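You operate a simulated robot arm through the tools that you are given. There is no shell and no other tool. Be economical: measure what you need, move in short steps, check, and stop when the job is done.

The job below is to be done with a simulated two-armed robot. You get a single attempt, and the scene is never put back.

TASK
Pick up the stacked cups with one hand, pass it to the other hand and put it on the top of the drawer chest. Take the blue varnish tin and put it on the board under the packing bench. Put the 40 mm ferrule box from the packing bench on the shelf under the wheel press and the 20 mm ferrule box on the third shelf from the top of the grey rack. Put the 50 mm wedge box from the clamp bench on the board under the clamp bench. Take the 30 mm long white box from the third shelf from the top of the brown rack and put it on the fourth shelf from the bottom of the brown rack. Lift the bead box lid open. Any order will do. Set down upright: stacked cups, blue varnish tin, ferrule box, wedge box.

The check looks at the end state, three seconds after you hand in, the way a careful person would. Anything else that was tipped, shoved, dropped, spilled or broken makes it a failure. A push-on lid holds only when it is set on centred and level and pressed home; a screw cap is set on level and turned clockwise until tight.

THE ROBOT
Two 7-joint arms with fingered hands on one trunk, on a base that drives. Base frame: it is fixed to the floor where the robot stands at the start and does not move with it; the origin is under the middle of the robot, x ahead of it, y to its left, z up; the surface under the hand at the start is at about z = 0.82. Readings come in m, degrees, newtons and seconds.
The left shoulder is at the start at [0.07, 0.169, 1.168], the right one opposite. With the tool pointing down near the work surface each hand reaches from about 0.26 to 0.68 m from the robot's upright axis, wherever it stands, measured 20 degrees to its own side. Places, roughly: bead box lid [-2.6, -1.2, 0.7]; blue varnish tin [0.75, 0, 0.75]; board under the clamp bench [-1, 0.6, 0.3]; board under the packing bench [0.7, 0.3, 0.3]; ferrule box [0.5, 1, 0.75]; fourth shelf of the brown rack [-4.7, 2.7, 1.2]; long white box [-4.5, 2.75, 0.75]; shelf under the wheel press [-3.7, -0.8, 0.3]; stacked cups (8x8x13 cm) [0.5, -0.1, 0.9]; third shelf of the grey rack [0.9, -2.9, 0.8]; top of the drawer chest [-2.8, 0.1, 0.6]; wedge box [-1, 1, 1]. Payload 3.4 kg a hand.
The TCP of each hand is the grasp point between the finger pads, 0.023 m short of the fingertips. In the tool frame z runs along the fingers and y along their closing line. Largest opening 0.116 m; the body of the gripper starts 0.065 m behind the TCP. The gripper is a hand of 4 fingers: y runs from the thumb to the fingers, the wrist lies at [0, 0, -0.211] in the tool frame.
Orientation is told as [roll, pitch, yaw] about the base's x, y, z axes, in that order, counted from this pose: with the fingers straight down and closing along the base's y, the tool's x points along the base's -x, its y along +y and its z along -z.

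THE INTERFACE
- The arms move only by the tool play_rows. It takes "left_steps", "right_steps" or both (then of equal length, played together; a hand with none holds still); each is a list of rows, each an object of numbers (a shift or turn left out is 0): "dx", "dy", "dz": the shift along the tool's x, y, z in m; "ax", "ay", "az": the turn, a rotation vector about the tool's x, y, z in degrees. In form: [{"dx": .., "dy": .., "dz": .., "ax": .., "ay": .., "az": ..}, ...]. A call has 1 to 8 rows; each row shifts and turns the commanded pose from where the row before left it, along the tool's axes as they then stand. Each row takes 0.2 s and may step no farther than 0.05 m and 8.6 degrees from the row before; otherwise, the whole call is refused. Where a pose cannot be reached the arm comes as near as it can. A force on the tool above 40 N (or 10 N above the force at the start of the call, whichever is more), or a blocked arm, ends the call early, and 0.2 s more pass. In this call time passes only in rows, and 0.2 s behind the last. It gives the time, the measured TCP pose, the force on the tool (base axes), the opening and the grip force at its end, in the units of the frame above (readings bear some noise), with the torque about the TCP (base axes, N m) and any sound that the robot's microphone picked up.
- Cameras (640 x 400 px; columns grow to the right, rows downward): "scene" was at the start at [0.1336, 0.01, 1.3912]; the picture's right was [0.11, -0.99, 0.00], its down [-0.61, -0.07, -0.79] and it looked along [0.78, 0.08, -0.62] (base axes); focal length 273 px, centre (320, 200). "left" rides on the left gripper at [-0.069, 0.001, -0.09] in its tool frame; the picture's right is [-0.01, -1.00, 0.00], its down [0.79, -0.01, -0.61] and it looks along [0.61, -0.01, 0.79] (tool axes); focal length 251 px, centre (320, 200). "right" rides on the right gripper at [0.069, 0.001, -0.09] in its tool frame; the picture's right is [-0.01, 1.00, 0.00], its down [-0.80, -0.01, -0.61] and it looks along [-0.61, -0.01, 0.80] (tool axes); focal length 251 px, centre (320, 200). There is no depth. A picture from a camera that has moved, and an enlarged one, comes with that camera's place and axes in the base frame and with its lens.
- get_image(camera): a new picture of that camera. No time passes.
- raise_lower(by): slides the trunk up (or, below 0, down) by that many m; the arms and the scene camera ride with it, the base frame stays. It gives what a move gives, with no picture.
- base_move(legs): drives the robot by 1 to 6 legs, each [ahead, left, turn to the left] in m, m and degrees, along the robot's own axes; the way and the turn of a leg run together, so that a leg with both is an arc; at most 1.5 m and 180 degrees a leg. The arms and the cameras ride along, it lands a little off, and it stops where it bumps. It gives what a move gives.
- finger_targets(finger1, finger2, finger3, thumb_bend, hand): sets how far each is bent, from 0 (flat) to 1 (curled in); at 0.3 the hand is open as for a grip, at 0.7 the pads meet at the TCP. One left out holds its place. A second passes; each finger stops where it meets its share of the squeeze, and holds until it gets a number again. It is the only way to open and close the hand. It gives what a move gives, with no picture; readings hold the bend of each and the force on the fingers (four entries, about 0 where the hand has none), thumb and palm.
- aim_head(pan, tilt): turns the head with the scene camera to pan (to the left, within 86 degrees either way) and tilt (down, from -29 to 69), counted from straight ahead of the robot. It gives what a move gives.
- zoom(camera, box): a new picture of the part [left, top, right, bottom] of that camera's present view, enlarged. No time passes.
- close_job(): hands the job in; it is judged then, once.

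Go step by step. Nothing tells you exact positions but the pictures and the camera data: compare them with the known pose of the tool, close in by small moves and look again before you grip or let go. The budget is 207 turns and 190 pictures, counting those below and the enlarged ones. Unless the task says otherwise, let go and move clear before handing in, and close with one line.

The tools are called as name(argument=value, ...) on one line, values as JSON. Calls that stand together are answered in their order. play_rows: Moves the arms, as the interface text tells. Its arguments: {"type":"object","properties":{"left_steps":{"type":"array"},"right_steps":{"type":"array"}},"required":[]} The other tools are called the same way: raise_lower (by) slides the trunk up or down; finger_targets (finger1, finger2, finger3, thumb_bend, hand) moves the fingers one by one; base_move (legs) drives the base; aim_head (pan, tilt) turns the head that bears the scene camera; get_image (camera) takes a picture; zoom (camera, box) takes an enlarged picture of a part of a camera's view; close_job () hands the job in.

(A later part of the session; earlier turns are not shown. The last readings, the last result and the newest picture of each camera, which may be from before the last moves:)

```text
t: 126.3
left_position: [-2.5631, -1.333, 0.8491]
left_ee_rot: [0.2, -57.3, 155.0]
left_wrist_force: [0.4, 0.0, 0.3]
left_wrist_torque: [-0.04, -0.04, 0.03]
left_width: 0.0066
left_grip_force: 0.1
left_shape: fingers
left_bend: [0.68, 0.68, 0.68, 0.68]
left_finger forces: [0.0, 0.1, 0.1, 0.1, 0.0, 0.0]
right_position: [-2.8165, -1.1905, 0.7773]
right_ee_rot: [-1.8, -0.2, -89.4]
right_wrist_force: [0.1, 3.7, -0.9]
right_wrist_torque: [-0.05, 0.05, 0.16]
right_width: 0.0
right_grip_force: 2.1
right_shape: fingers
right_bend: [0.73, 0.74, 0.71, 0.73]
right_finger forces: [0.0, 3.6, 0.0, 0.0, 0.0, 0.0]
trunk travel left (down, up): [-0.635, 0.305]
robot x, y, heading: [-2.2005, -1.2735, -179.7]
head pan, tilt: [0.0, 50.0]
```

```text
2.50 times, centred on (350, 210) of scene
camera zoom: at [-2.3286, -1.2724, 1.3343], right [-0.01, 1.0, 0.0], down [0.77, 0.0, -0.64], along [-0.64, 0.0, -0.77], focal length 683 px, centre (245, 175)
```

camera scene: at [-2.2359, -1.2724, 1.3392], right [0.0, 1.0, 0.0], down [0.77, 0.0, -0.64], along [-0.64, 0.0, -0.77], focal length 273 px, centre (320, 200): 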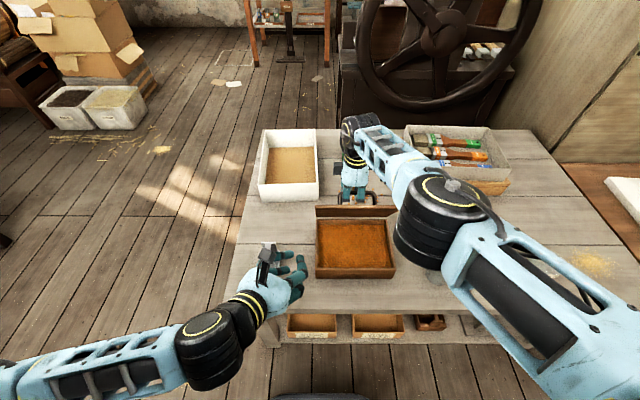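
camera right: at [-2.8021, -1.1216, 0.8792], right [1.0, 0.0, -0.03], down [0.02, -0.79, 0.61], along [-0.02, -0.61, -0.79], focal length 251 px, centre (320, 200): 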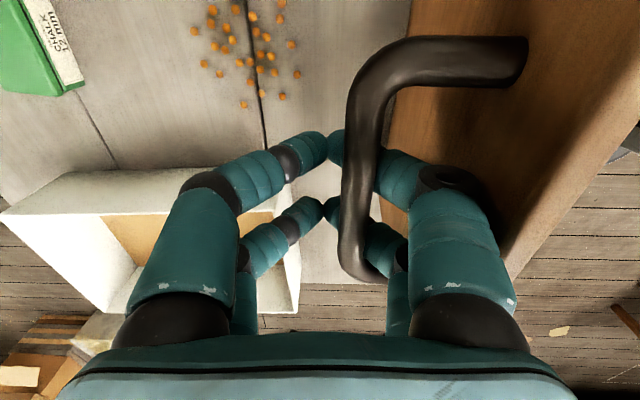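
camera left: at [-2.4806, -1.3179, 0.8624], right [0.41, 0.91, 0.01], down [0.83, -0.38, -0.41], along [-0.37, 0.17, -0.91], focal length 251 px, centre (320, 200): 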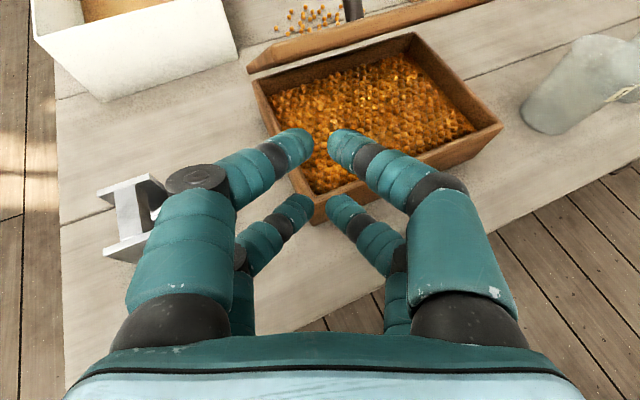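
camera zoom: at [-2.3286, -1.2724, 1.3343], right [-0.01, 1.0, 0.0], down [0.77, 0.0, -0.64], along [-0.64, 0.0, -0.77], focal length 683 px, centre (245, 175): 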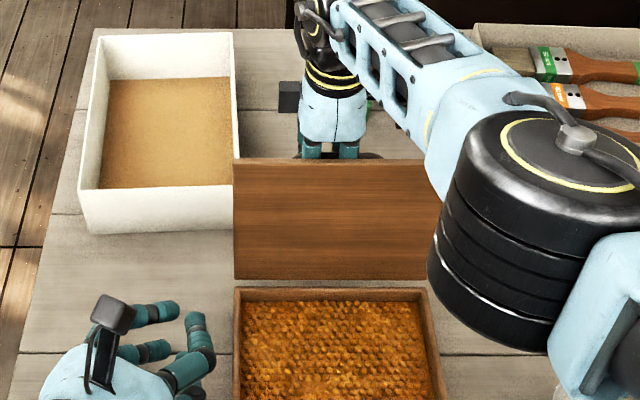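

The lid leans back at about 100 degrees with almost no load. I open the far-side fingers and the near ones a little, then check.

finger_targets(hand="right", finger3=0.3, thumb_bend=0.3)

finger_targets(hand="right", finger1=0.62, finger2=0.62)

get_image(camera="right")

zoom(camera="scene", box=[260, 130, 440, 290])

```text
t: 127.3
left_position: [-2.5653, -1.3344, 0.8495]
left_ee_rot: [0.1, -57.2, 155.0]
left_wrist_force: [-0.4, 0.1, 0.6]
left_wrist_torque: [0.02, -0.01, -0.05]
left_width: 0.0065
left_grip_force: 0.1
left_shape: fingers
left_bend: [0.68, 0.68, 0.68, 0.68]
left_finger forces: [0.0, 0.1, 0.0, 0.1, 0.0, 0.1]
right_position: [-2.8179, -1.1899, 0.777]
right_ee_rot: [-1.6, -0.3, -89.5]
right_wrist_force: [1.2, 3.9, -2.6]
right_wrist_torque: [-0.07, 0.08, 0.08]
right_width: 0.0522
right_grip_force: 2.4
right_shape: fingers
right_bend: [0.75, 0.75, 0.3, 0.3]
right_finger forces: [1.8, 4.5, 0.1, 0.0, 0.0, 0.0]
trunk travel left (down, up): [-0.635, 0.305]
robot x, y, heading: [-2.2008, -1.2705, -179.8]
head pan, tilt: [0.0, 50.0]
```

```text
t: 128.3
left_position: [-2.5641, -1.3341, 0.8493]
left_ee_rot: [0.2, -57.2, 155.2]
left_wrist_force: [1.0, 0.9, -0.7]
left_wrist_torque: [0.0, 0.01, 0.0]
left_width: 0.0065
left_grip_force: 0.1
left_shape: fingers
left_bend: [0.68, 0.68, 0.68, 0.68]
left_finger forces: [0.0, 0.0, 0.1, 0.0, 0.1, 0.1]
right_position: [-2.8175, -1.1903, 0.7768]
right_ee_rot: [-1.7, -0.3, -89.5]
right_wrist_force: [-0.9, 3.9, 0.9]
right_wrist_torque: [-0.11, -0.02, 0.13]
right_width: 0.0697
right_grip_force: 1.1
right_shape: fingers
right_bend: [0.62, 0.62, 0.3, 0.3]
right_finger forces: [0.0, 3.3, 0.1, 0.0, 0.0, 0.0]
trunk travel left (down, up): [-0.635, 0.305]
robot x, y, heading: [-2.2009, -1.2729, -179.9]
head pan, tilt: [0.0, 50.0]
```

```text
115 pictures are left
camera right: at [-2.815, -1.1218, 0.8655], right [1.0, 0.0, -0.03], down [0.02, -0.79, 0.61], along [-0.02, -0.61, -0.79], focal length 251 px, centre (320, 200)
```

right: 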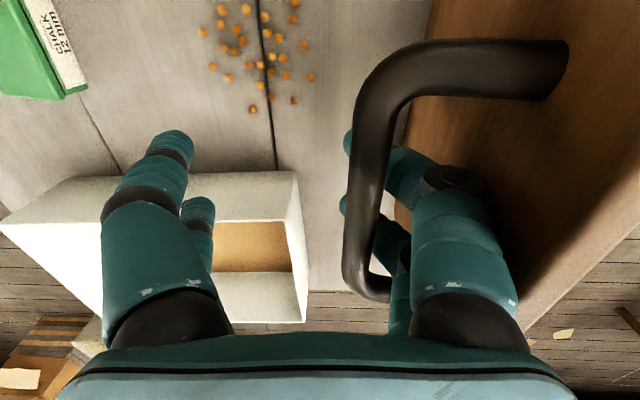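

```text
2.50 times, centred on (350, 210) of scene
camera zoom: at [-2.33, -1.2725, 1.3342], right [-0.01, 1.0, 0.0], down [0.77, 0.0, -0.64], along [-0.64, 0.0, -0.77], focal length 683 px, centre (245, 175)
```

zoom: 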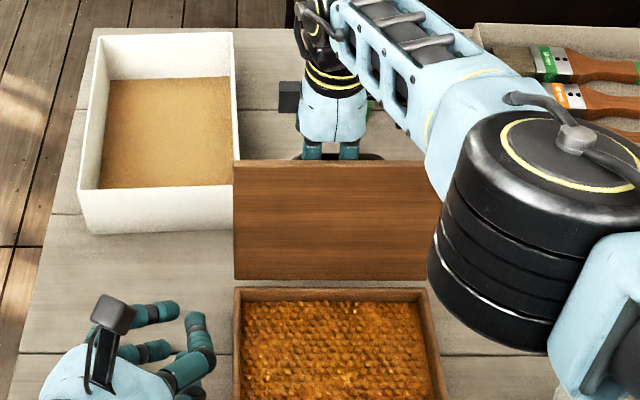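

The lid stays open by itself. I open the near fingers a little more so they clear the bar.

finger_targets(hand="right", finger1=0.52, finger2=0.52)

get_image(camera="right")

```text
t: 129.3
left_position: [-2.564, -1.3336, 0.849]
left_ee_rot: [0.2, -57.1, 155.1]
left_wrist_force: [0.0, 1.1, -0.3]
left_wrist_torque: [-0.03, 0.01, -0.03]
left_width: 0.0067
left_grip_force: 0.0
left_shape: fingers
left_bend: [0.68, 0.68, 0.68, 0.68]
left_finger forces: [0.1, 0.0, 0.0, 0.0, 0.0, 0.0]
right_position: [-2.8179, -1.1909, 0.7756]
right_ee_rot: [-1.7, -0.3, -89.5]
right_wrist_force: [0.5, 2.9, -0.1]
right_wrist_torque: [-0.07, 0.0, 0.14]
right_width: 0.0841
right_grip_force: 2.0
right_shape: fingers
right_bend: [0.52, 0.52, 0.3, 0.3]
right_finger forces: [0.1, 3.1, 0.1, 0.0, 0.0, 0.0]
trunk travel left (down, up): [-0.635, 0.305]
robot x, y, heading: [-2.1981, -1.2708, -179.9]
head pan, tilt: [0.0, 50.0]
```

```text
113 pictures are left
camera right: at [-2.815, -1.1218, 0.8655], right [1.0, 0.0, -0.03], down [0.02, -0.79, 0.61], along [-0.02, -0.61, -0.79], focal length 251 px, centre (320, 200)
```

right: 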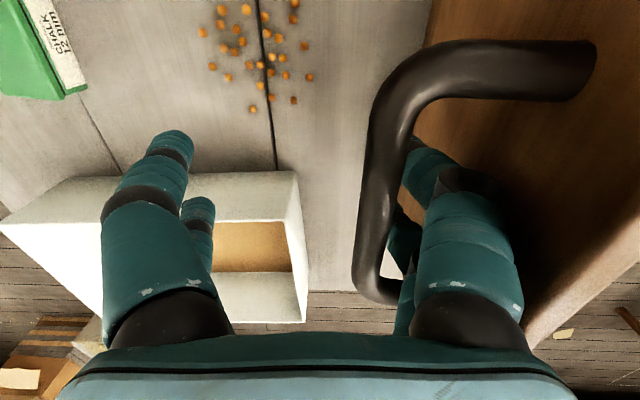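

The fingers are straight between bar and lid. I raise the trunk to slip them out upward.

raise_lower(by=0.04)

zoom(camera="scene", box=[260, 130, 440, 290])

get_image(camera="right")

```text
t: 130.1
left_position: [-2.5634, -1.3342, 0.8892]
left_ee_rot: [0.0, -57.3, 155.1]
left_wrist_force: [0.3, -0.8, -0.2]
left_wrist_torque: [-0.01, 0.0, -0.02]
left_width: 0.0068
left_grip_force: 0.0
left_shape: fingers
left_bend: [0.68, 0.68, 0.68, 0.68]
left_finger forces: [0.0, 0.0, 0.0, 0.0, 0.0, 0.1]
right_position: [-2.8185, -1.1912, 0.8175]
right_ee_rot: [-1.7, -0.3, -89.5]
right_wrist_force: [-0.4, 1.4, 2.1]
right_wrist_torque: [0.02, -0.15, 0.05]
right_width: 0.0852
right_grip_force: 1.4
right_shape: fingers
right_bend: [0.51, 0.52, 0.3, 0.3]
right_finger forces: [1.5, 2.4, 0.1, 0.0, 0.0, 0.1]
trunk travel left (down, up): [-0.675, 0.265]
robot x, y, heading: [-2.1978, -1.272, -179.6]
head pan, tilt: [0.0, 50.0]
```

```text
2.50 times, centred on (350, 210) of scene
camera zoom: at [-2.3302, -1.273, 1.3743], right [-0.01, 1.0, 0.0], down [0.77, 0.0, -0.64], along [-0.64, 0.0, -0.77], focal length 683 px, centre (245, 175)
```

zoom: 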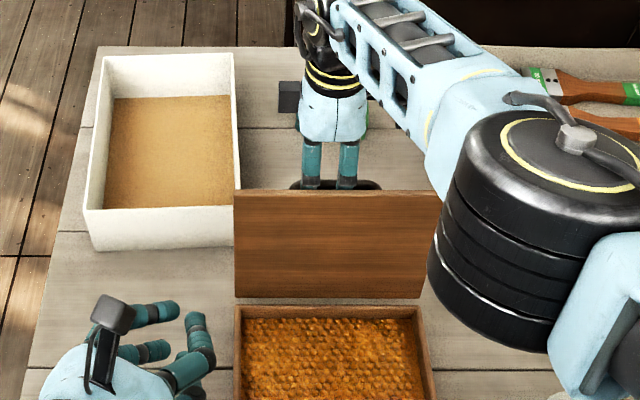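

```text
111 pictures are left
camera right: at [-2.8152, -1.1223, 0.9058], right [1.0, 0.0, -0.03], down [0.02, -0.79, 0.61], along [-0.02, -0.61, -0.79], focal length 251 px, centre (320, 200)
```

right: 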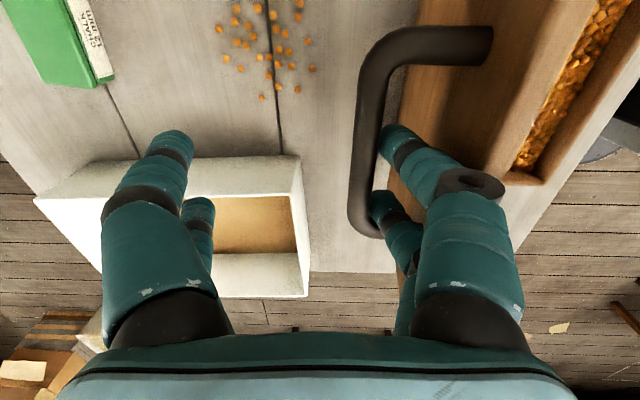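

The fingers are sliding out and the lid holds. I raise further until clear.

raise_lower(by=0.06)

raise_lower(by=0.15)

get_image(camera="scene")

```text
t: 131.1
left_position: [-2.5637, -1.3345, 0.9491]
left_ee_rot: [0.0, -57.3, 155.1]
left_wrist_force: [-0.2, -0.9, 0.6]
left_wrist_torque: [0.0, 0.01, 0.02]
left_width: 0.0067
left_grip_force: 0.0
left_shape: fingers
left_bend: [0.68, 0.68, 0.68, 0.68]
left_finger forces: [0.0, 0.0, 0.1, 0.0, 0.0, 0.0]
right_position: [-2.8168, -1.1906, 0.8765]
right_ee_rot: [-1.7, -0.2, -89.5]
right_wrist_force: [-0.2, 0.0, 0.6]
right_wrist_torque: [0.05, 0.01, 0.0]
right_width: 0.085
right_grip_force: 0.0
right_shape: fingers
right_bend: [0.52, 0.52, 0.3, 0.3]
right_finger forces: [0.0, 0.1, 0.0, 0.0, 0.1, 0.0]
trunk travel left (down, up): [-0.735, 0.205]
robot x, y, heading: [-2.2008, -1.2748, -179.8]
head pan, tilt: [0.0, 50.0]
```

```text
t: 132.9
left_position: [-2.5642, -1.3349, 1.0996]
left_ee_rot: [0.2, -57.2, 155.1]
left_wrist_force: [-0.3, -0.2, 0.1]
left_wrist_torque: [0.03, -0.01, 0.01]
left_width: 0.0065
left_grip_force: 0.0
left_shape: fingers
left_bend: [0.68, 0.68, 0.68, 0.68]
left_finger forces: [0.0, 0.0, 0.0, 0.0, 0.1, 0.1]
right_position: [-2.8178, -1.1911, 1.0255]
right_ee_rot: [-1.7, -0.1, -89.5]
right_wrist_force: [0.1, -0.5, -1.2]
right_wrist_torque: [0.01, 0.04, -0.01]
right_width: 0.0851
right_grip_force: 0.0
right_shape: fingers
right_bend: [0.52, 0.52, 0.3, 0.3]
right_finger forces: [0.1, 0.0, 0.1, 0.0, 0.1, 0.1]
trunk travel left (down, up): [-0.885, 0.055]
robot x, y, heading: [-2.1996, -1.2746, -179.9]
head pan, tilt: [0.0, 50.0]
```

```text
110 pictures are left
camera scene: at [-2.3301, -1.2732, 1.5841], right [-0.01, 1.0, 0.0], down [0.77, 0.0, -0.64], along [-0.64, 0.0, -0.77], focal length 273 px, centre (320, 200)
```

scene: 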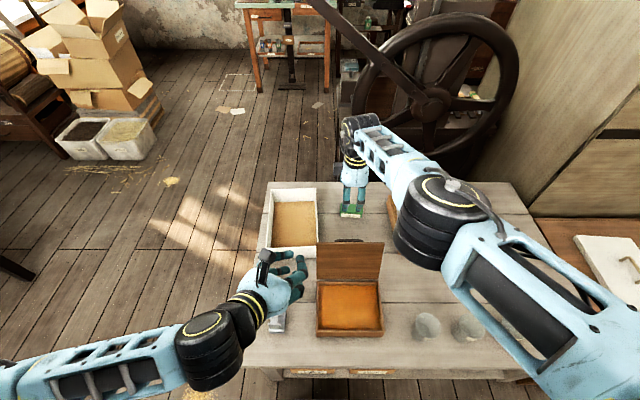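

The lid stands open on its own. Next I back off into the aisle and go toward the brown rack, looking on the way.

base_move(legs=[[-0.24, 0, 0], [0, -1.4, 0], [0, -1.0, 0]])

aim_head(pan=-15, tilt=15)

get_image(camera="scene")

```text
t: 146.1
left_position: [-2.3272, 1.0755, 1.099]
left_ee_rot: [0.2, -57.4, 154.8]
left_wrist_force: [0.1, 0.4, 0.2]
left_wrist_torque: [-0.02, 0.01, 0.02]
left_width: 0.0065
left_grip_force: 0.1
left_shape: fingers
left_bend: [0.68, 0.68, 0.68, 0.68]
left_finger forces: [0.1, 0.0, 0.0, 0.0, 0.0, 0.0]
right_position: [-2.5809, 1.2196, 1.0268]
right_ee_rot: [-1.7, -0.2, -89.8]
right_wrist_force: [0.5, 0.2, 0.2]
right_wrist_torque: [0.03, -0.02, 0.0]
right_width: 0.0846
right_grip_force: 0.1
right_shape: fingers
right_bend: [0.52, 0.52, 0.3, 0.3]
right_finger forces: [0.1, 0.0, 0.2, 0.0, 0.0, 0.1]
trunk travel left (down, up): [-0.885, 0.055]
robot x, y, heading: [-1.9623, 1.1359, -179.8]
head pan, tilt: [0.0, 50.0]
```

```text
t: 147.1
left_position: [-2.3265, 1.0756, 1.0991]
left_ee_rot: [0.1, -57.4, 154.9]
left_wrist_force: [0.0, -0.1, 0.0]
left_wrist_torque: [-0.02, 0.0, 0.02]
left_width: 0.0067
left_grip_force: 0.0
left_shape: fingers
left_bend: [0.68, 0.68, 0.68, 0.68]
left_finger forces: [0.0, 0.0, 0.0, 0.0, 0.0, 0.1]
right_position: [-2.5803, 1.2197, 1.027]
right_ee_rot: [-1.7, -0.2, -89.8]
right_wrist_force: [-0.2, 0.7, 0.0]
right_wrist_torque: [0.01, 0.0, -0.01]
right_width: 0.0848
right_grip_force: 0.2
right_shape: fingers
right_bend: [0.52, 0.52, 0.3, 0.3]
right_finger forces: [0.0, 0.1, 0.0, 0.0, 0.1, 0.1]
trunk travel left (down, up): [-0.885, 0.055]
robot x, y, heading: [-1.9604, 1.1329, -180.0]
head pan, tilt: [-15.0, 15.0]
```

```text
109 pictures are left
camera scene: at [-2.1062, 1.1601, 1.6378], right [0.26, 0.97, 0.0], down [0.25, -0.07, -0.97], along [-0.93, 0.25, -0.26], focal length 273 px, centre (320, 200)
```

scene: 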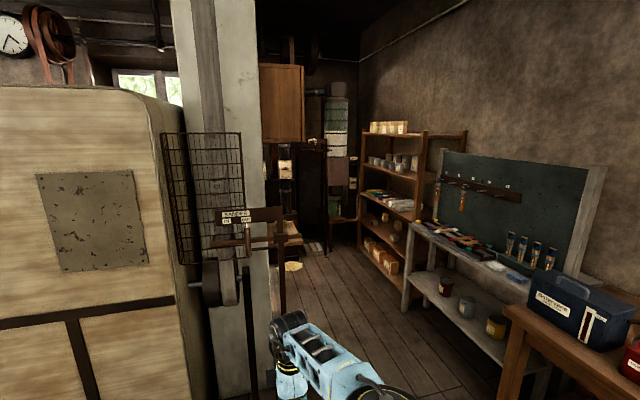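

The brown rack stands against the far right wall (x about -4.3 to -5.3, y about 2.75), facing the aisle. Before driving I straighten the left hand again.

play_rows(left_steps=[{"ay": -8.5}, {"ay": -8.5}, {"ay": -8.5}, {"ay": -8.5}, {"ay": -8.5}, {"ay": -8.5}, {"ay": -8.5}], right_steps=[{"az": 8.5}, {"az": 8.5}, {"az": 8.5}, {"az": 8.5}, {"az": 8.5}, {"az": 8.5}, {"az": 8.5}])

play_rows(left_steps=[{"dx": -0.03}, {"dx": -0.03}, {"dx": -0.03}, {"dx": -0.03}], right_steps=[{"az": 8.5, "dz": -0.02}, {"az": 8.5, "dz": -0.02}, {"az": 8.5, "dz": -0.02}, {"az": 5, "dz": -0.02}])

```text
t: 148.7
left_position: [-2.3278, 1.0761, 1.0979]
left_ee_rot: [179.9, -63.2, -25.1]
left_wrist_force: [-0.2, -0.4, -0.2]
left_wrist_torque: [0.02, 0.0, 0.02]
left_width: 0.0067
left_grip_force: 0.1
left_shape: fingers
left_bend: [0.68, 0.68, 0.68, 0.68]
left_finger forces: [0.1, 0.1, 0.0, 0.0, 0.1, 0.0]
right_position: [-2.5805, 1.221, 1.0258]
right_ee_rot: [-0.6, -1.5, -149.3]
right_wrist_force: [-0.1, 0.0, 1.2]
right_wrist_torque: [0.04, 0.02, 0.02]
right_width: 0.0847
right_grip_force: 0.0
right_shape: fingers
right_bend: [0.52, 0.52, 0.3, 0.3]
right_finger forces: [0.0, 0.1, 0.0, 0.0, 0.0, 0.0]
trunk travel left (down, up): [-0.885, 0.055]
robot x, y, heading: [-1.9655, 1.1374, -179.9]
head pan, tilt: [-15.0, 15.0]
```

```text
t: 149.7
left_position: [-2.2747, 1.0527, 1.2076]
left_ee_rot: [179.8, -63.1, -24.9]
left_wrist_force: [0.0, 0.3, 0.1]
left_wrist_torque: [-0.01, -0.03, -0.01]
left_width: 0.0065
left_grip_force: 0.2
left_shape: fingers
left_bend: [0.68, 0.68, 0.68, 0.68]
left_finger forces: [0.0, 0.0, 0.0, 0.0, 0.0, 0.0]
right_position: [-2.5927, 1.2177, 1.1053]
right_ee_rot: [0.2, -1.6, -179.9]
right_wrist_force: [0.2, 0.4, -0.2]
right_wrist_torque: [0.01, 0.02, 0.02]
right_width: 0.0847
right_grip_force: 0.0
right_shape: fingers
right_bend: [0.52, 0.52, 0.3, 0.3]
right_finger forces: [0.0, 0.1, 0.0, 0.0, 0.0, 0.1]
right hand out of reach, approached as far as the arm can: row 1, 2, 3, 4
trunk travel left (down, up): [-0.885, 0.055]
robot x, y, heading: [-1.9633, 1.1341, -179.9]
head pan, tilt: [-15.0, 15.0]
```

Commands work normally again. I level the left hand, point it straight ahead, open it, and retract the right hand.

play_rows(left_steps=[{"ay": 8.5}, {"ay": 8.5}, {"ay": 8.5}, {"ay": 1.5, "ax": -6, "dz": 0.03}, {"ax": -8, "dz": 0.03}, {"ax": -8, "dz": 0.03}, {"ax": -3, "dz": 0.03, "dy": 0.03}, {"dy": 0.04}], right_steps=[{"dx": 0.03}, {"dx": 0.03}, {"dx": 0.03}, {"dx": 0.03}, {"dx": 0.03}, {"dx": 0.03}, {}, {}])

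finger_targets(hand="left", finger1=0.3, finger2=0.3, finger3=0.3, thumb_bend=0.3)

base_move(legs=[[0.0, -0.7, 0], [1.3, 0, 0]])

get_image(camera="scene")

```text
t: 151.5
left_position: [-2.4071, 1.0227, 1.1704]
left_ee_rot: [-12.2, -89.8, -167.7]
left_wrist_force: [-0.4, -0.1, -0.3]
left_wrist_torque: [0.0, 0.03, -0.02]
left_width: 0.0065
left_grip_force: 0.0
left_shape: fingers
left_bend: [0.68, 0.68, 0.68, 0.68]
left_finger forces: [0.1, 0.0, 0.1, 0.1, 0.0, 0.0]
left hand out of reach, approached as far as the arm can: row 2, 3
right_position: [-2.5899, 1.2034, 1.0996]
right_ee_rot: [0.2, -1.7, -179.8]
right_wrist_force: [0.6, -0.1, 0.3]
right_wrist_torque: [0.03, -0.03, 0.02]
right_width: 0.0849
right_grip_force: 0.0
right_shape: fingers
right_bend: [0.52, 0.52, 0.3, 0.3]
right_finger forces: [0.0, 0.0, 0.0, 0.0, 0.1, 0.1]
right hand out of reach, approached as far as the arm can: row 1, 2, 3, 4, 5, 6
trunk travel left (down, up): [-0.885, 0.055]
robot x, y, heading: [-1.9667, 1.1335, -179.9]
head pan, tilt: [-15.0, 15.0]
```

```text
t: 152.5
left_position: [-2.407, 1.0263, 1.1695]
left_ee_rot: [25.4, -89.8, 154.6]
left_wrist_force: [0.3, 0.0, 0.8]
left_wrist_torque: [0.0, 0.0, -0.01]
left_width: 0.1164
left_grip_force: 0.1
left_shape: fingers
left_bend: [0.3, 0.3, 0.3, 0.3]
left_finger forces: [0.0, 0.0, 0.0, 0.0, 0.1, 0.1]
right_position: [-2.5902, 1.2072, 1.0989]
right_ee_rot: [0.3, -1.5, -179.6]
right_wrist_force: [0.7, -0.2, -1.4]
right_wrist_torque: [0.0, 0.0, -0.03]
right_width: 0.0848
right_grip_force: 0.1
right_shape: fingers
right_bend: [0.52, 0.52, 0.3, 0.3]
right_finger forces: [0.0, 0.1, 0.0, 0.0, 0.1, 0.1]
trunk travel left (down, up): [-0.885, 0.055]
robot x, y, heading: [-1.9652, 1.1367, -179.9]
head pan, tilt: [-15.0, 15.0]
```

```text
t: 162.5
left_position: [-3.7079, 1.7147, 1.1706]
left_ee_rot: [26.0, -89.9, 155.2]
left_wrist_force: [-0.7, 0.5, -0.4]
left_wrist_torque: [0.01, 0.0, -0.02]
left_width: 0.1166
left_grip_force: 0.0
left_shape: fingers
left_bend: [0.3, 0.3, 0.3, 0.3]
left_finger forces: [0.0, 0.0, 0.0, 0.0, 0.1, 0.0]
right_position: [-3.8959, 1.8913, 1.0998]
right_ee_rot: [0.2, -1.7, -178.3]
right_wrist_force: [1.0, 0.2, 0.6]
right_wrist_torque: [0.04, -0.02, -0.03]
right_width: 0.0847
right_grip_force: 0.0
right_shape: fingers
right_bend: [0.52, 0.52, 0.3, 0.3]
right_finger forces: [0.0, 0.1, 0.0, 0.1, 0.0, 0.0]
trunk travel left (down, up): [-0.885, 0.055]
robot x, y, heading: [-3.2674, 1.8371, -178.6]
head pan, tilt: [-15.0, 15.0]
```

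```text
108 pictures are left
camera scene: at [-3.4101, 1.8565, 1.638], right [0.24, 0.97, 0.0], down [0.25, -0.06, -0.97], along [-0.94, 0.23, -0.26], focal length 273 px, centre (320, 200)
```

scene: 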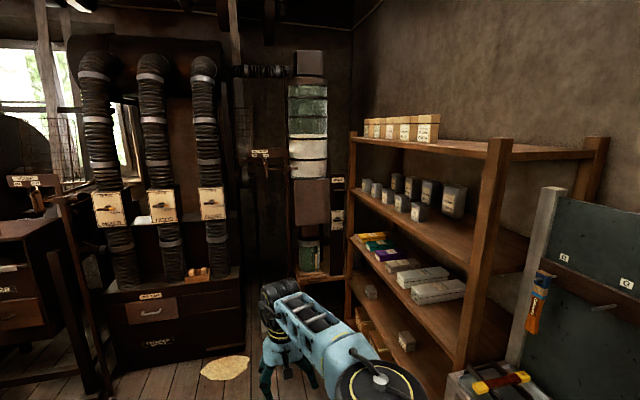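

The rack is in full view. I turn to face it (+y) and strafe left in front of it.

base_move(legs=[[0, 0.1, 0], [0, 0, -91.4], [0, 1.15, 0]])

aim_head(pan=0, tilt=30)

get_image(camera="scene")

```text
t: 173.1
left_position: [-4.5021, 2.2194, 1.1693]
left_ee_rot: [29.7, -89.9, 57.3]
left_wrist_force: [-0.7, 0.2, -0.8]
left_wrist_torque: [-0.01, -0.01, -0.05]
left_width: 0.1165
left_grip_force: 0.1
left_shape: fingers
left_bend: [0.3, 0.3, 0.3, 0.3]
left_finger forces: [0.0, 0.0, 0.1, 0.1, 0.1, 0.0]
right_position: [-4.3098, 2.3929, 1.0983]
right_ee_rot: [0.3, -1.5, 87.2]
right_wrist_force: [0.0, -0.1, -0.5]
right_wrist_torque: [0.0, 0.0, 0.04]
right_width: 0.0845
right_grip_force: 0.1
right_shape: fingers
right_bend: [0.52, 0.52, 0.3, 0.3]
right_finger forces: [0.1, 0.0, 0.0, 0.0, 0.0, 0.1]
trunk travel left (down, up): [-0.885, 0.055]
robot x, y, heading: [-4.4146, 1.7747, 86.7]
head pan, tilt: [-15.0, 15.0]
```

```text
t: 173.8
left_position: [-4.5025, 2.2201, 1.1711]
left_ee_rot: [22.5, -89.8, 64.4]
left_wrist_force: [1.0, -0.3, -0.2]
left_wrist_torque: [-0.01, 0.02, 0.0]
left_width: 0.1164
left_grip_force: 0.0
left_shape: fingers
left_bend: [0.3, 0.3, 0.3, 0.3]
left_finger forces: [0.1, 0.1, 0.0, 0.0, 0.1, 0.1]
right_position: [-4.3113, 2.3937, 1.0991]
right_ee_rot: [0.2, -1.5, 87.3]
right_wrist_force: [-0.1, -0.7, 1.2]
right_wrist_torque: [-0.01, 0.02, 0.03]
right_width: 0.0847
right_grip_force: 0.1
right_shape: fingers
right_bend: [0.52, 0.52, 0.3, 0.3]
right_finger forces: [0.0, 0.0, 0.0, 0.0, 0.0, 0.1]
trunk travel left (down, up): [-0.885, 0.055]
robot x, y, heading: [-4.4184, 1.7694, 87.1]
head pan, tilt: [0.0, 30.0]
```

```text
107 pictures are left
camera scene: at [-4.4109, 1.9128, 1.6138], right [1.0, -0.05, 0.0], down [-0.03, -0.5, -0.87], along [0.05, 0.87, -0.5], focal length 273 px, centre (320, 200)
```

scene: 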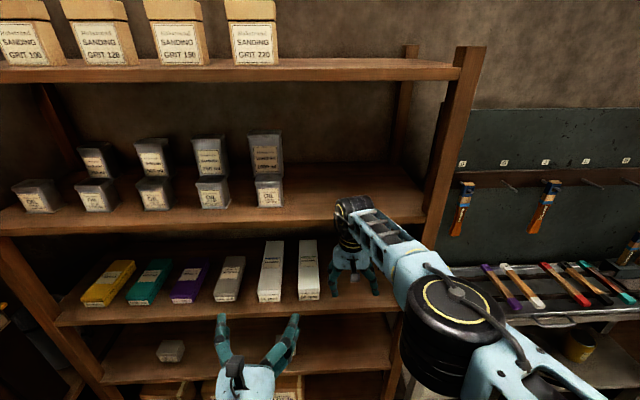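

The long boxes are on the third shelf from the top. I zoom to read the labels and to see the shelf above.

zoom(camera="scene", box=[190, 220, 350, 320])

zoom(camera="scene", box=[0, 120, 460, 400])

```text
4.00 times, centred on (270, 270) of scene
camera zoom: at [-4.4109, 1.9128, 1.6138], right [1.0, -0.05, 0.0], down [-0.03, -0.5, -0.87], along [0.05, 0.87, -0.5], focal length 1092 px, centre (520, -80)
```

zoom: 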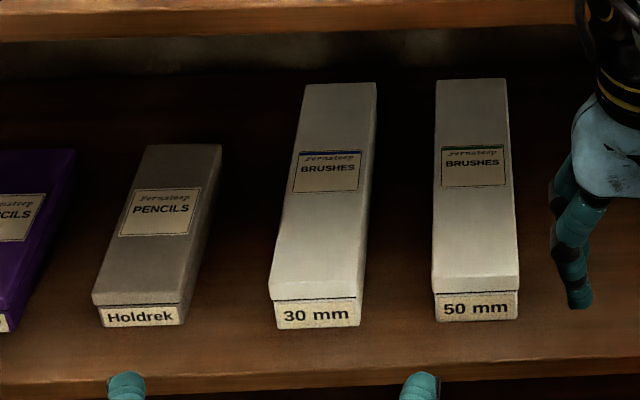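

```text
1.39 times, centred on (230, 260) of scene
camera zoom: at [-4.4109, 1.9128, 1.6138], right [1.0, -0.05, 0.0], down [-0.03, -0.5, -0.87], along [0.05, 0.87, -0.5], focal length 380 px, centre (445, 116)
```

zoom: 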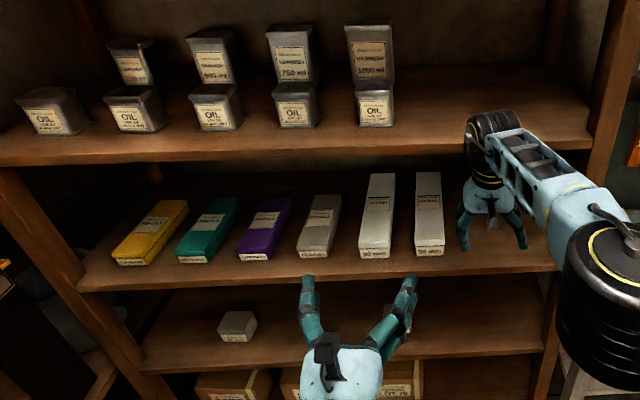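

The target is the white "30 mm" brush box, left of the "50 mm" one. I align with it, lower the trunk 0.4 m and look again to triangulate.

base_move(legs=[[-0.06, 0.02, 2.9]])

raise_lower(by=-0.4)

aim_head(pan=5, tilt=20)

get_image(camera="scene")

get_image(camera="left")

```text
t: 174.8
left_position: [-4.5433, 2.1644, 1.1679]
left_ee_rot: [24.2, -89.4, 65.7]
left_wrist_force: [-0.2, 0.4, 0.2]
left_wrist_torque: [0.0, -0.02, 0.0]
left_width: 0.1166
left_grip_force: 0.1
left_shape: fingers
left_bend: [0.3, 0.3, 0.3, 0.3]
left_finger forces: [0.1, 0.0, 0.0, 0.0, 0.0, 0.0]
right_position: [-4.3601, 2.3465, 1.0958]
right_ee_rot: [0.4, -1.4, 90.1]
right_wrist_force: [-0.4, 0.5, -0.5]
right_wrist_torque: [-0.03, 0.03, 0.0]
right_width: 0.085
right_grip_force: 0.0
right_shape: fingers
right_bend: [0.52, 0.52, 0.3, 0.3]
right_finger forces: [0.0, 0.0, 0.0, 0.1, 0.0, 0.0]
trunk travel left (down, up): [-0.885, 0.055]
robot x, y, heading: [-4.4352, 1.7168, 90.0]
head pan, tilt: [0.0, 30.0]
```

```text
t: 178.7
left_position: [-4.5461, 2.1577, 0.7709]
left_ee_rot: [27.7, -89.8, 62.2]
left_wrist_force: [0.4, -0.7, 0.7]
left_wrist_torque: [0.01, 0.0, -0.01]
left_width: 0.1164
left_grip_force: 0.2
left_shape: fingers
left_bend: [0.3, 0.3, 0.3, 0.3]
left_finger forces: [0.1, 0.0, 0.0, 0.1, 0.1, 0.1]
right_position: [-4.3642, 2.3401, 0.6988]
right_ee_rot: [0.2, -1.6, 90.0]
right_wrist_force: [0.1, 0.2, 0.0]
right_wrist_torque: [0.01, -0.02, 0.02]
right_width: 0.0845
right_grip_force: 0.0
right_shape: fingers
right_bend: [0.52, 0.52, 0.3, 0.3]
right_finger forces: [0.0, 0.0, 0.1, 0.0, 0.0, 0.0]
trunk travel left (down, up): [-0.485, 0.455]
robot x, y, heading: [-4.4375, 1.7149, 89.9]
head pan, tilt: [0.0, 30.0]
```

```text
t: 179.4
left_position: [-4.5455, 2.1585, 0.7706]
left_ee_rot: [26.7, -89.8, 63.0]
left_wrist_force: [-0.8, 0.3, 0.4]
left_wrist_torque: [0.02, 0.01, 0.02]
left_width: 0.1165
left_grip_force: 0.0
left_shape: fingers
left_bend: [0.3, 0.3, 0.3, 0.3]
left_finger forces: [0.0, 0.0, 0.0, 0.0, 0.0, 0.1]
right_position: [-4.3627, 2.3398, 0.6981]
right_ee_rot: [0.2, -1.6, 90.1]
right_wrist_force: [-0.4, -0.2, -0.3]
right_wrist_torque: [-0.02, -0.02, -0.03]
right_width: 0.085
right_grip_force: 0.1
right_shape: fingers
right_bend: [0.52, 0.52, 0.3, 0.3]
right_finger forces: [0.0, 0.1, 0.0, 0.0, 0.1, 0.1]
trunk travel left (down, up): [-0.485, 0.455]
robot x, y, heading: [-4.4397, 1.7111, 89.8]
head pan, tilt: [5.0, 20.0]
```

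```text
104 pictures are left
camera scene: at [-4.447, 1.8578, 1.2297], right [1.0, 0.08, 0.0], down [0.03, -0.34, -0.94], along [-0.08, 0.94, -0.34], focal length 273 px, centre (320, 200)
```

scene: 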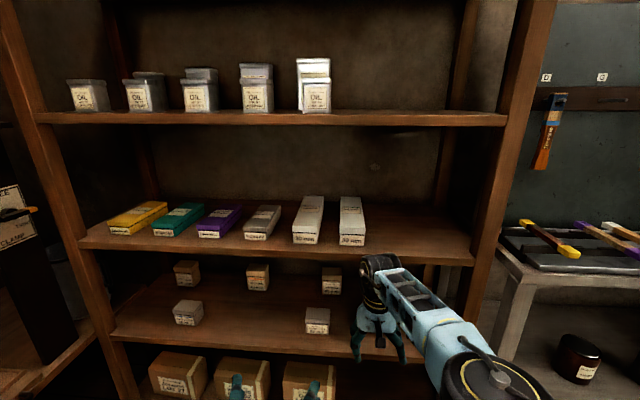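

```text
103 pictures are left
camera left: at [-4.5459, 2.0669, 0.8396], right [1.0, 0.0, 0.01], down [0.0, -0.61, -0.79], along [0.01, 0.79, -0.61], focal length 251 px, centre (320, 200)
```

left: 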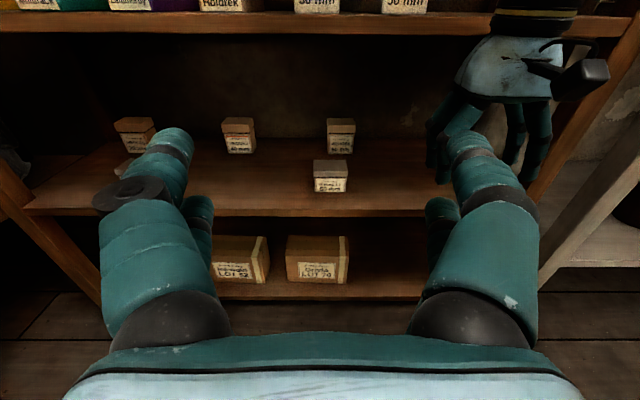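

Triangulated: shelf C top z is about 0.832, shelf B top about 1.206, rack front y about 2.537; the box front is at (-4.55, 2.577), about 75 mm wide and 36 mm tall. I extend the left hand, retract the right one, and set the height.

play_rows(left_steps=[{"dz": 0.03}, {"dz": 0.03}, {"dz": 0.035}, {"dz": 0.035}, {"dz": 0.035}, {"dz": 0.035}], right_steps=[{"dz": -0.03, "dx": 0.02}, {"dz": -0.03, "dx": 0.03}, {"dx": 0.035}, {"dx": 0.04}, {"dx": 0.04}, {"dx": 0.04}])

raise_lower(by=0.096)

get_image(camera="left")

```text
t: 180.8
left_position: [-4.5471, 2.3596, 0.7693]
left_ee_rot: [31.4, -89.8, 58.6]
left_wrist_force: [0.3, -0.9, 0.4]
left_wrist_torque: [0.02, -0.01, 0.04]
left_width: 0.1167
left_grip_force: 0.0
left_shape: fingers
left_bend: [0.3, 0.3, 0.3, 0.3]
left_finger forces: [0.1, 0.1, 0.0, 0.1, 0.1, 0.0]
right_position: [-4.3677, 2.1856, 0.7087]
right_ee_rot: [0.2, -1.7, 90.0]
right_wrist_force: [-0.1, 0.2, 0.4]
right_wrist_torque: [-0.01, 0.0, 0.02]
right_width: 0.0849
right_grip_force: 0.1
right_shape: fingers
right_bend: [0.52, 0.52, 0.3, 0.3]
right_finger forces: [0.0, 0.0, 0.0, 0.0, 0.0, 0.0]
right hand out of reach, approached as far as the arm can: row 1, 2, 3
trunk travel left (down, up): [-0.485, 0.455]
robot x, y, heading: [-4.436, 1.7155, 89.8]
head pan, tilt: [5.0, 20.0]
```

```text
t: 182.1
left_position: [-4.5483, 2.3589, 0.865]
left_ee_rot: [25.6, -89.8, 64.2]
left_wrist_force: [1.0, -0.6, -0.5]
left_wrist_torque: [-0.04, -0.02, 0.01]
left_width: 0.1172
left_grip_force: 0.0
left_shape: fingers
left_bend: [0.3, 0.3, 0.3, 0.3]
left_finger forces: [0.1, 0.0, 0.0, 0.0, 0.0, 0.1]
right_position: [-4.3664, 2.1859, 0.8045]
right_ee_rot: [0.1, -1.6, 90.1]
right_wrist_force: [-0.3, 0.0, -0.1]
right_wrist_torque: [-0.01, 0.01, 0.04]
right_width: 0.0848
right_grip_force: 0.1
right_shape: fingers
right_bend: [0.52, 0.52, 0.3, 0.3]
right_finger forces: [0.1, 0.1, 0.1, 0.1, 0.0, 0.0]
trunk travel left (down, up): [-0.581, 0.359]
robot x, y, heading: [-4.4374, 1.7131, 90.1]
head pan, tilt: [5.0, 20.0]
```

```text
102 pictures are left
camera left: at [-4.548, 2.268, 0.9341], right [1.0, 0.0, 0.01], down [0.0, -0.61, -0.79], along [0.01, 0.79, -0.61], focal length 251 px, centre (320, 200)
```

left: 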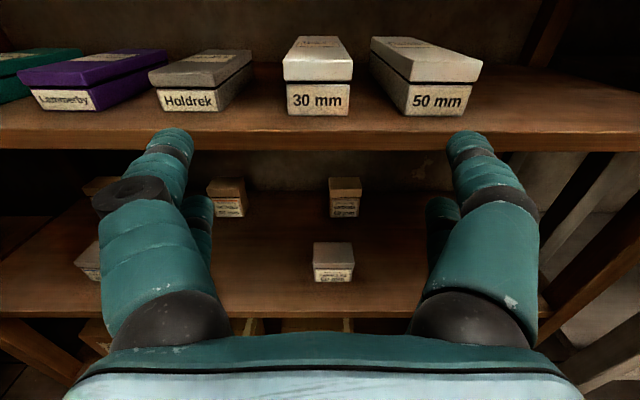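

The box is centred in front of the left hand. I narrow the fingers a little, raise 3 mm, drive forward 0.2 m and check.

finger_targets(hand="left", finger1=0.36, finger2=0.36, finger3=0.36, thumb_bend=0.36)

raise_lower(by=0.004)

base_move(legs=[[0.19, 0, 0]])

get_image(camera="left")

```text
t: 183.1
left_position: [-4.5473, 2.3582, 0.8639]
left_ee_rot: [26.5, -89.8, 63.3]
left_wrist_force: [0.6, 0.5, -0.8]
left_wrist_torque: [0.02, -0.01, -0.03]
left_width: 0.1006
left_grip_force: 0.0
left_shape: fingers
left_bend: [0.36, 0.36, 0.36, 0.36]
left_finger forces: [0.0, 0.1, 0.0, 0.1, 0.0, 0.0]
right_position: [-4.3674, 2.1855, 0.8062]
right_ee_rot: [0.1, -1.7, 90.1]
right_wrist_force: [0.4, -0.5, 0.3]
right_wrist_torque: [0.01, -0.01, 0.04]
right_width: 0.0852
right_grip_force: 0.0
right_shape: fingers
right_bend: [0.52, 0.52, 0.3, 0.3]
right_finger forces: [0.1, 0.1, 0.0, 0.0, 0.0, 0.0]
trunk travel left (down, up): [-0.581, 0.359]
robot x, y, heading: [-4.4344, 1.7169, 89.6]
head pan, tilt: [5.0, 20.0]
```

```text
t: 183.6
left_position: [-4.5484, 2.3583, 0.8686]
left_ee_rot: [26.5, -89.8, 63.3]
left_wrist_force: [0.7, 0.5, -1.2]
left_wrist_torque: [0.01, 0.01, 0.01]
left_width: 0.1004
left_grip_force: 0.0
left_shape: fingers
left_bend: [0.36, 0.36, 0.36, 0.36]
left_finger forces: [0.1, 0.1, 0.0, 0.1, 0.0, 0.0]
right_position: [-4.3674, 2.1853, 0.8087]
right_ee_rot: [0.1, -1.6, 90.1]
right_wrist_force: [-0.1, -0.3, 0.4]
right_wrist_torque: [0.01, 0.0, 0.0]
right_width: 0.0849
right_grip_force: 0.1
right_shape: fingers
right_bend: [0.52, 0.52, 0.3, 0.3]
right_finger forces: [0.1, 0.0, 0.0, 0.0, 0.1, 0.1]
trunk travel left (down, up): [-0.585, 0.355]
robot x, y, heading: [-4.435, 1.7109, 90.1]
head pan, tilt: [5.0, 20.0]
```

```text
t: 185.1
left_position: [-4.5479, 2.5433, 0.8688]
left_ee_rot: [22.7, -89.7, 67.3]
left_wrist_force: [-0.3, 0.3, -0.2]
left_wrist_torque: [0.01, -0.03, 0.01]
left_width: 0.1002
left_grip_force: 0.1
left_shape: fingers
left_bend: [0.36, 0.36, 0.36, 0.36]
left_finger forces: [0.1, 0.1, 0.1, 0.0, 0.0, 0.1]
right_position: [-4.3675, 2.37, 0.8095]
right_ee_rot: [0.2, -1.6, 90.1]
right_wrist_force: [0.7, 0.3, 0.0]
right_wrist_torque: [-0.01, -0.03, 0.0]
right_width: 0.0845
right_grip_force: 0.1
right_shape: fingers
right_bend: [0.52, 0.52, 0.3, 0.3]
right_finger forces: [0.0, 0.1, 0.1, 0.0, 0.1, 0.0]
trunk travel left (down, up): [-0.585, 0.355]
robot x, y, heading: [-4.4362, 1.9004, 89.9]
head pan, tilt: [5.0, 20.0]
```

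```text
101 pictures are left
camera left: at [-4.5482, 2.4524, 0.9379], right [1.0, 0.0, 0.01], down [0.0, -0.61, -0.79], along [0.01, 0.79, -0.61], focal length 251 px, centre (320, 200)
```

left: 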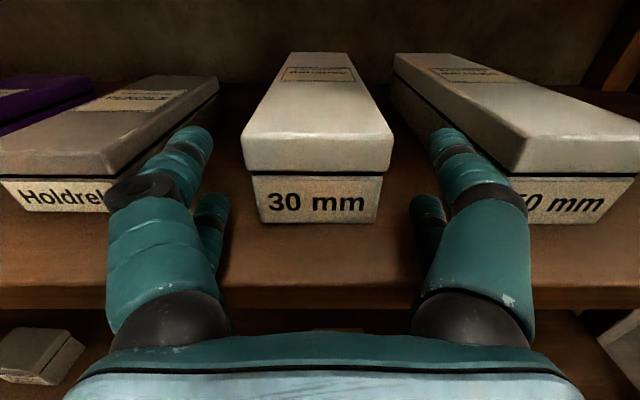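

The fingers straddle the box with room on both sides. I advance 7.5 cm with the arm.

play_rows(left_steps=[{"dz": 0.02}, {"dz": 0.02}, {"dz": 0.02}, {"dz": 0.014}])

get_image(camera="left")

```text
t: 186.1
left_position: [-4.5481, 2.6169, 0.8699]
left_ee_rot: [30.9, -89.8, 58.9]
left_wrist_force: [-0.8, -1.6, -0.1]
left_wrist_torque: [0.02, -0.03, 0.05]
left_width: 0.1005
left_grip_force: 1.0
left_shape: fingers
left_bend: [0.36, 0.36, 0.36, 0.36]
left_finger forces: [0.8, 0.7, 0.5, 0.0, 0.6, 0.0]
right_position: [-4.3674, 2.3698, 0.8102]
right_ee_rot: [0.3, -1.6, 90.2]
right_wrist_force: [-0.8, -0.2, 0.2]
right_wrist_torque: [0.0, 0.01, 0.0]
right_width: 0.0845
right_grip_force: 0.0
right_shape: fingers
right_bend: [0.52, 0.52, 0.3, 0.3]
right_finger forces: [0.0, 0.0, 0.0, 0.0, 0.1, 0.0]
trunk travel left (down, up): [-0.585, 0.355]
robot x, y, heading: [-4.4336, 1.9008, 89.9]
head pan, tilt: [5.0, 20.0]
```

```text
100 pictures are left
camera left: at [-4.5483, 2.5263, 0.9382], right [1.0, 0.0, 0.01], down [0.0, -0.61, -0.79], along [0.01, 0.79, -0.61], focal length 251 px, centre (320, 200)
```

left: 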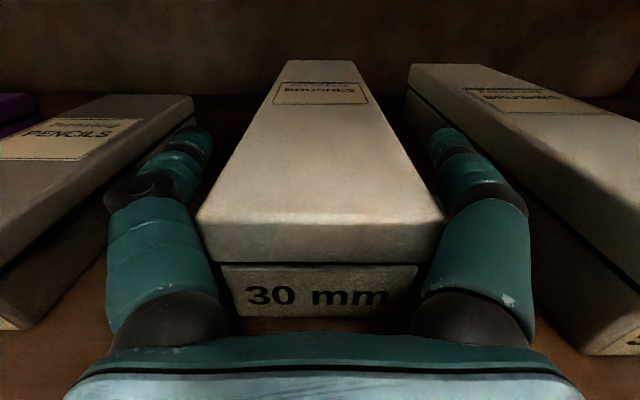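

The box is well inside the hand. I close all fingers; the upper pair should lie over its top.

finger_targets(hand="left", finger1=0.55, finger2=0.55, finger3=0.55, thumb_bend=0.55)

get_image(camera="left")

```text
t: 187.1
left_position: [-4.548, 2.6171, 0.869]
left_ee_rot: [29.7, -89.8, 60.2]
left_wrist_force: [0.1, -1.5, -0.2]
left_wrist_torque: [0.03, 0.08, -0.05]
left_width: 0.0724
left_grip_force: 28.6
left_shape: fingers
left_bend: [0.49, 0.49, 0.49, 0.49]
left_finger forces: [14.3, 14.1, 11.4, 0.0, 17.2, 0.1]
right_position: [-4.3679, 2.3709, 0.809]
right_ee_rot: [0.2, -1.6, 90.1]
right_wrist_force: [-0.6, -0.3, -0.1]
right_wrist_torque: [-0.02, -0.02, -0.01]
right_width: 0.0846
right_grip_force: 0.0
right_shape: fingers
right_bend: [0.52, 0.52, 0.3, 0.3]
right_finger forces: [0.0, 0.0, 0.0, 0.0, 0.0, 0.0]
trunk travel left (down, up): [-0.585, 0.355]
robot x, y, heading: [-4.4351, 1.9003, 90.0]
head pan, tilt: [5.0, 20.0]
```

```text
99 pictures are left
camera left: at [-4.5482, 2.5261, 0.9384], right [1.0, 0.0, 0.01], down [0.0, -0.61, -0.79], along [0.01, 0.79, -0.61], focal length 251 px, centre (320, 200)
```

left: 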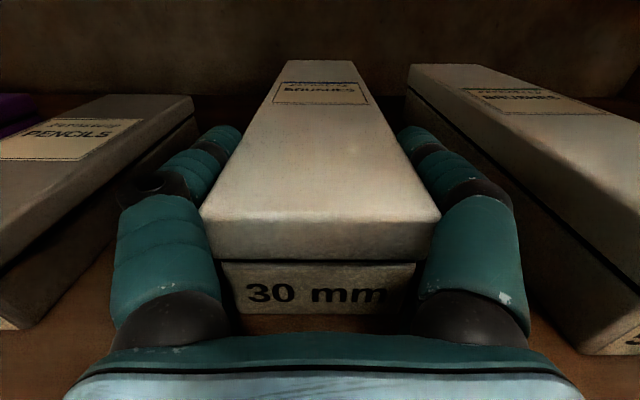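

All four fingers grip the box firmly. I lift 3 cm with the trunk, back out 0.33 m and check.

raise_lower(by=0.03)

base_move(legs=[[-0.4, 0, 0]])

get_image(camera="scene")

```text
t: 187.9
left_position: [-4.5491, 2.6189, 0.8968]
left_ee_rot: [15.6, -89.5, 74.4]
left_wrist_force: [0.9, -0.3, -4.7]
left_wrist_torque: [-0.6, -0.01, 0.01]
left_width: 0.0717
left_grip_force: 28.6
left_shape: fingers
left_bend: [0.49, 0.49, 0.49, 0.49]
left_finger forces: [12.9, 16.2, 13.0, 0.1, 15.4, 0.0]
right_position: [-4.3684, 2.3722, 0.8386]
right_ee_rot: [0.3, -1.5, 90.2]
right_wrist_force: [-0.1, 0.6, 0.1]
right_wrist_torque: [-0.03, -0.02, 0.0]
right_width: 0.0847
right_grip_force: 0.0
right_shape: fingers
right_bend: [0.52, 0.52, 0.3, 0.3]
right_finger forces: [0.0, 0.1, 0.1, 0.0, 0.0, 0.1]
trunk travel left (down, up): [-0.615, 0.325]
robot x, y, heading: [-4.4357, 1.897, 90.0]
head pan, tilt: [5.0, 20.0]
```

```text
t: 190.4
left_position: [-4.5577, 2.2112, 0.8985]
left_ee_rot: [18.7, -89.7, 72.2]
left_wrist_force: [0.0, 0.3, -5.3]
left_wrist_torque: [-0.62, -0.01, 0.01]
left_width: 0.0719
left_grip_force: 28.2
left_shape: fingers
left_bend: [0.49, 0.49, 0.49, 0.49]
left_finger forces: [12.9, 16.0, 13.0, 0.0, 15.3, 0.0]
right_position: [-4.3733, 1.9667, 0.8386]
right_ee_rot: [0.1, -1.6, 91.1]
right_wrist_force: [-0.1, 0.1, 0.3]
right_wrist_torque: [0.01, -0.02, 0.0]
right_width: 0.0848
right_grip_force: 0.1
right_shape: fingers
right_bend: [0.52, 0.52, 0.3, 0.3]
right_finger forces: [0.0, 0.1, 0.0, 0.0, 0.0, 0.0]
trunk travel left (down, up): [-0.615, 0.325]
robot x, y, heading: [-4.4346, 1.4926, 91.0]
head pan, tilt: [5.0, 20.0]
```

```text
98 pictures are left
camera scene: at [-4.4465, 1.6384, 1.3596], right [0.99, 0.1, 0.0], down [0.04, -0.34, -0.94], along [-0.1, 0.93, -0.34], focal length 273 px, centre (320, 200)
```

scene: 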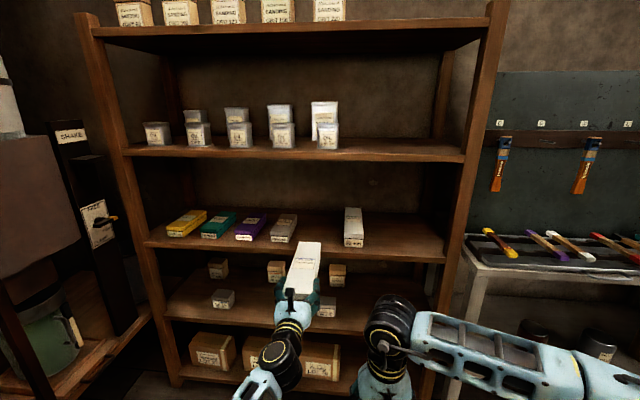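

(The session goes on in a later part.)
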